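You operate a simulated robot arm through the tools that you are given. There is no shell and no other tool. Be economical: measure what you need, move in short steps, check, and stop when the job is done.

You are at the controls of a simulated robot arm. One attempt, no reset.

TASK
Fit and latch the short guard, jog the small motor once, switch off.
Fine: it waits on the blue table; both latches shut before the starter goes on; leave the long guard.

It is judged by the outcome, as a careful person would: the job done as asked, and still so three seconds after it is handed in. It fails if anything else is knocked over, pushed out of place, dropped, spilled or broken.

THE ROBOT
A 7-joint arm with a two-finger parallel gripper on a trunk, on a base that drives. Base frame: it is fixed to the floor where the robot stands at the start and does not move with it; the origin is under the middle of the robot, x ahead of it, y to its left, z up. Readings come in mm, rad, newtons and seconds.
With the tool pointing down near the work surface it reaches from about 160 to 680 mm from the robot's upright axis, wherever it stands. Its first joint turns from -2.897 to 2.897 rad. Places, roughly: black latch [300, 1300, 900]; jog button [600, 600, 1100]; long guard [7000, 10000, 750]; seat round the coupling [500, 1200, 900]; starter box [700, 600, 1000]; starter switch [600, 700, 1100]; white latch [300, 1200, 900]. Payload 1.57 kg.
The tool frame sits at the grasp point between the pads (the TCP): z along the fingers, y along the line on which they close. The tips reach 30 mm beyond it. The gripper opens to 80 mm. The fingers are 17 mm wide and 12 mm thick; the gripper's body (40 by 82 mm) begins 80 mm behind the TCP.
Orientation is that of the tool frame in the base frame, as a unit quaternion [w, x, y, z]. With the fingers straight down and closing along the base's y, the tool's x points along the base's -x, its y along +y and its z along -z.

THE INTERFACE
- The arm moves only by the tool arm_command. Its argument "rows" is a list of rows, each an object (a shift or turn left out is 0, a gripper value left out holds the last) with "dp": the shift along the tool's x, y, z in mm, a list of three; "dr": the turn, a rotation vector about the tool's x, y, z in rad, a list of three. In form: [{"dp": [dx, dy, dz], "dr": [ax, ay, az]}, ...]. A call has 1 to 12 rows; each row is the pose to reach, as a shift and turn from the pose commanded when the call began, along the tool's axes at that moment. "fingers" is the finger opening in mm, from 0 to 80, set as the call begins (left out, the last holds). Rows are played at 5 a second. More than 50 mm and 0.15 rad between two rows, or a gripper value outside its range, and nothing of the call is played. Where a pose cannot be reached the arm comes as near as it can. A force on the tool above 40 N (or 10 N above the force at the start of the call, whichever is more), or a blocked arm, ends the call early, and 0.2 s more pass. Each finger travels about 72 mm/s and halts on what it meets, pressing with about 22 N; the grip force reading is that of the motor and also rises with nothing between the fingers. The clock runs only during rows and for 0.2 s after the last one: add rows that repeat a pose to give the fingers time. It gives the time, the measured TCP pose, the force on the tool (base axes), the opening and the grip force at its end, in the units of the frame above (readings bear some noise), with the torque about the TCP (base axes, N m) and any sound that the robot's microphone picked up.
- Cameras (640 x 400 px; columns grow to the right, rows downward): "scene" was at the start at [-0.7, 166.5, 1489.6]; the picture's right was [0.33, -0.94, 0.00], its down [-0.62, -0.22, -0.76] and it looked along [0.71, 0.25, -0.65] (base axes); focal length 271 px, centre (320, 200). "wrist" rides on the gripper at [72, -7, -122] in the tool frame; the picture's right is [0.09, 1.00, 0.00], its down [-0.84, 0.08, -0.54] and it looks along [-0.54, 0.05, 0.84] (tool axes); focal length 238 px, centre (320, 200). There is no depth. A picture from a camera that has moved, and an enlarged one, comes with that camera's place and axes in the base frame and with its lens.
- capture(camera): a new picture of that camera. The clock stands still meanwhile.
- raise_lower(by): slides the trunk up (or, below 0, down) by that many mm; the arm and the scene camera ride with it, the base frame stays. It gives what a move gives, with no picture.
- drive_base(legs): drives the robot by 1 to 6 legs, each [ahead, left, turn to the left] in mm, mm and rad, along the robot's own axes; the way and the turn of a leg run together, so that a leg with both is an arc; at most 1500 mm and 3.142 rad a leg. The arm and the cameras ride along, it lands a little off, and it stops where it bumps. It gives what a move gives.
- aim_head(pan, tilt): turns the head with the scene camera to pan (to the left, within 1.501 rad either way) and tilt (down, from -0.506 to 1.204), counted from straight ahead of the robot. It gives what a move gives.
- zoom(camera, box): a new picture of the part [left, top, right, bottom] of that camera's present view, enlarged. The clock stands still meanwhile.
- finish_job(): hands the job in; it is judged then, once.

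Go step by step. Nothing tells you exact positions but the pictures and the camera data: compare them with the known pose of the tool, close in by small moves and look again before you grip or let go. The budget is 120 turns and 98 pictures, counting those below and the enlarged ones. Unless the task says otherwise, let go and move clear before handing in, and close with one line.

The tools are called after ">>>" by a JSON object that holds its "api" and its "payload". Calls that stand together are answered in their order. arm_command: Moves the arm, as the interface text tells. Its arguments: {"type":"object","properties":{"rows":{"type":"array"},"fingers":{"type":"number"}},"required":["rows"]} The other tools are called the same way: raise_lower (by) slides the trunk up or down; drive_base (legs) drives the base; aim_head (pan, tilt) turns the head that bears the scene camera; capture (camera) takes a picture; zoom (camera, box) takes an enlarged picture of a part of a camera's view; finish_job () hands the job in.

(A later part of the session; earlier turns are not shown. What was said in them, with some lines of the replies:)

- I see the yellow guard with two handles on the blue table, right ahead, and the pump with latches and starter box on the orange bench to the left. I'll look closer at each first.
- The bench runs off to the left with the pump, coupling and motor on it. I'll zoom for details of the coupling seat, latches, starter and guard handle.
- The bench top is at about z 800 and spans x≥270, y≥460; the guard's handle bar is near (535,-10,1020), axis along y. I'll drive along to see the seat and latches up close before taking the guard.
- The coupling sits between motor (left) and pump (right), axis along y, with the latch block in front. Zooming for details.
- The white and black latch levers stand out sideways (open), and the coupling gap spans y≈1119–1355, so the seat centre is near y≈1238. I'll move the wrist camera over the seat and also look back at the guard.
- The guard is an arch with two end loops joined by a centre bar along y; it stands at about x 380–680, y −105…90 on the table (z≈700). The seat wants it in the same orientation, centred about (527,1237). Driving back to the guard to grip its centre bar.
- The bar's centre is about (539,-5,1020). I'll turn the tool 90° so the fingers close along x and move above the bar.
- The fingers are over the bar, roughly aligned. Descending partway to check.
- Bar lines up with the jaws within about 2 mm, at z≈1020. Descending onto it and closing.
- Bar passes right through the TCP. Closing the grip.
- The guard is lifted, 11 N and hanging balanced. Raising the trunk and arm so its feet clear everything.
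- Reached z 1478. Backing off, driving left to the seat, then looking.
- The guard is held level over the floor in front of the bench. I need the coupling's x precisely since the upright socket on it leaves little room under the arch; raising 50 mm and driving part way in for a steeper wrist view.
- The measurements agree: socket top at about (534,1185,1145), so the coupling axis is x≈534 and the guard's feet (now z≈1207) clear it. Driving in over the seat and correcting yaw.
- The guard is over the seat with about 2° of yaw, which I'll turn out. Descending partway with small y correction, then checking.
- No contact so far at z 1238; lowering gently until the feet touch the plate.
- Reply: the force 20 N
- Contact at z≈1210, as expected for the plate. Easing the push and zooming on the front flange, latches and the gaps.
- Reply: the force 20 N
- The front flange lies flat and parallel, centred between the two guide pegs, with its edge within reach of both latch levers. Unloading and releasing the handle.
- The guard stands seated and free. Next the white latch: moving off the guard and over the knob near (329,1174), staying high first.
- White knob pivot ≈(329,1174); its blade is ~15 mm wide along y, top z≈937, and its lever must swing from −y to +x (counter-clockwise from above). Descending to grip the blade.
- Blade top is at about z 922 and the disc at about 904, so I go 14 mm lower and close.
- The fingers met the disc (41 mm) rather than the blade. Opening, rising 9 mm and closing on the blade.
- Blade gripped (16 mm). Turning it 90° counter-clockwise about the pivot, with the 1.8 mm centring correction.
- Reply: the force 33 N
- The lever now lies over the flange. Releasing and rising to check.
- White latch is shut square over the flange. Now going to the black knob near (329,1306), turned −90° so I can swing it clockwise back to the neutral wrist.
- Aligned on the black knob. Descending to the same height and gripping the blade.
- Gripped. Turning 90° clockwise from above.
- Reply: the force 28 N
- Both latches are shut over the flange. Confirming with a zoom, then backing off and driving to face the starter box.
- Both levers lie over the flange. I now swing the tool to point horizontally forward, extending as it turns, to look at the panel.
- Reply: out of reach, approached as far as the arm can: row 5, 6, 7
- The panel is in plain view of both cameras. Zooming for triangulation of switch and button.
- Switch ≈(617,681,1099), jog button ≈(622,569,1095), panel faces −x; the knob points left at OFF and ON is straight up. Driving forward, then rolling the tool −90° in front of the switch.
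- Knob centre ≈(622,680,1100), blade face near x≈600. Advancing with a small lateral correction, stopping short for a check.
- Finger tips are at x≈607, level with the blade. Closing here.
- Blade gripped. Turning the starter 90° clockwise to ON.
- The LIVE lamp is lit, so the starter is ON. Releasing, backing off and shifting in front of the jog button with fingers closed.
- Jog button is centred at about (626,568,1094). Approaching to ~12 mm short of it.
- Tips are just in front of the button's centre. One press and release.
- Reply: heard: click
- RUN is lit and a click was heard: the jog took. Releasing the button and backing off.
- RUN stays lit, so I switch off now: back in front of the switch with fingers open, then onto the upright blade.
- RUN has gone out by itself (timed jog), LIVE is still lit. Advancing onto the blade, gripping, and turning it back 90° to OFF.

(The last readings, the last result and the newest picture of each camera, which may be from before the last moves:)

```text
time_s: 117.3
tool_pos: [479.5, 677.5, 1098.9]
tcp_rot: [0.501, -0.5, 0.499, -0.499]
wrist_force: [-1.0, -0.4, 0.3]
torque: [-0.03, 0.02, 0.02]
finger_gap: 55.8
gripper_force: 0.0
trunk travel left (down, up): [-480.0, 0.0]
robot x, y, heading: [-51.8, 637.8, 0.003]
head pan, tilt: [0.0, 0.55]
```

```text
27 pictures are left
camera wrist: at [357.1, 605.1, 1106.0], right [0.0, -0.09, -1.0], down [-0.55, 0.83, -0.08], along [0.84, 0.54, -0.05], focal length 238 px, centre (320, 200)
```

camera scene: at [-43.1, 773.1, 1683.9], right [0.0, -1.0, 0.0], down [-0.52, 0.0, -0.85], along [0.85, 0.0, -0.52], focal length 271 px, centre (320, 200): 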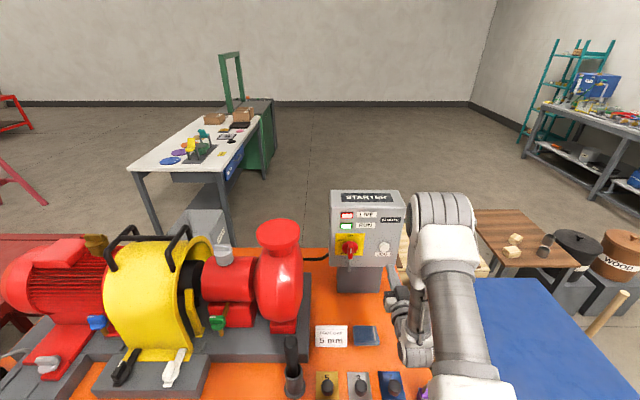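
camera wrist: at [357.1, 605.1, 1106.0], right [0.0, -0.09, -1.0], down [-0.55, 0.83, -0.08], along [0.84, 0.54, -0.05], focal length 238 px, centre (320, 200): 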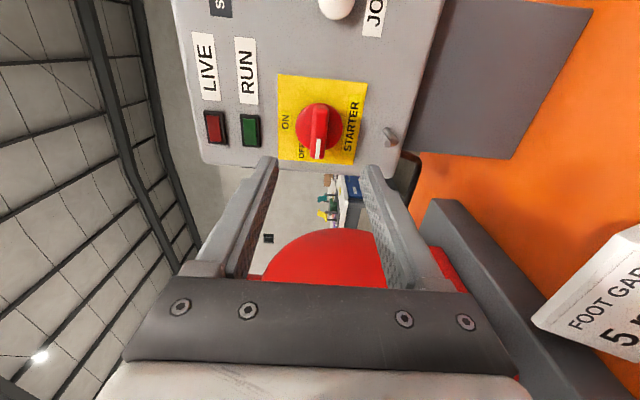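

The switch is back at OFF and both lamps are dark. Backing away from the bench and doing a last check of guard, latches and surroundings.

>>> {"api": "drive_base", "payload": {"legs": [[-250, 0, 0]]}}

>>> {"api": "aim_head", "payload": {"pan": 0.35, "tilt": 0.6}}

>>> {"api": "capture", "payload": {"camera": "scene"}}

>>> {"api": "zoom", "payload": {"camera": "scene", "box": [160, 130, 400, 330]}}

```text
time_s: 119.5
tool_pos: [227.4, 677.4, 1099.9]
tcp_rot: [0.501, -0.501, 0.499, -0.499]
wrist_force: [0.4, -0.9, -0.2]
torque: [-0.02, 0.0, -0.03]
finger_gap: 56.0
gripper_force: 0.1
trunk travel left (down, up): [-480.0, 0.0]
robot x, y, heading: [-307.4, 632.3, 0.003]
head pan, tilt: [0.0, 0.55]
```

```text
time_s: 120.3
tool_pos: [226.7, 677.1, 1099.7]
tcp_rot: [0.501, -0.501, 0.498, -0.499]
wrist_force: [0.9, 0.3, 0.5]
torque: [0.01, 0.0, 0.01]
finger_gap: 55.9
gripper_force: 0.2
trunk travel left (down, up): [-480.0, 0.0]
robot x, y, heading: [-304.8, 633.2, 0.003]
head pan, tilt: [0.351, 0.6]
```

```text
26 pictures are left
camera scene: at [-303.0, 802.3, 1679.4], right [0.35, -0.94, 0.0], down [-0.53, -0.2, -0.83], along [0.77, 0.29, -0.56], focal length 271 px, centre (320, 200)
```

scene: 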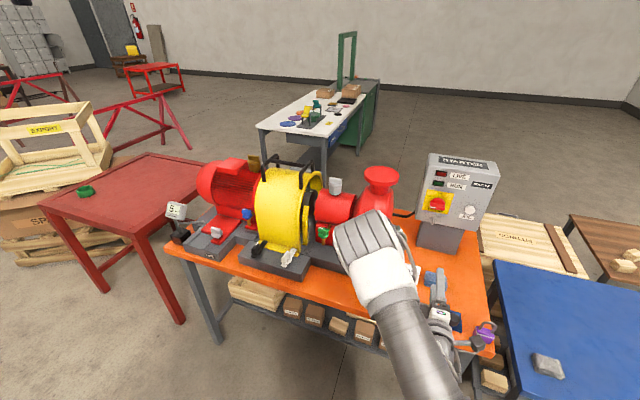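

```text
2.00 times, centred on (280, 230) of scene
camera zoom: at [-303.0, 802.3, 1679.4], right [0.35, -0.94, 0.0], down [-0.53, -0.2, -0.83], along [0.77, 0.29, -0.56], focal length 541 px, centre (400, 140)
```

zoom: 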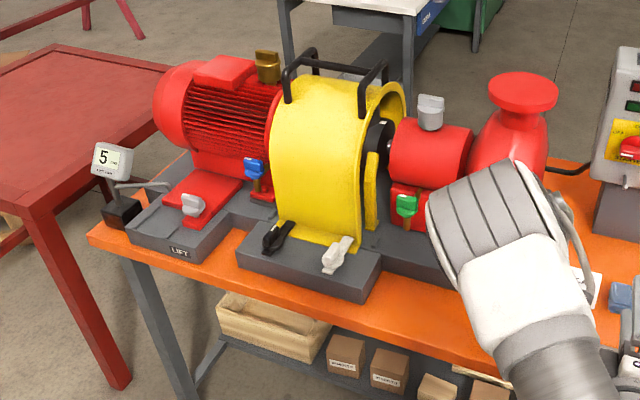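

The guard is seated with both latches over its flange, the starter is at OFF with its lamps dark, nothing else has moved, and the arm is clear. Handing in.

>>> {"api": "finish_job", "payload": {}}

```text
The job is handed in.
```

The short guard is fitted and both latches are shut. The small motor was jogged once, the starter is off, and the long guard was left alone.
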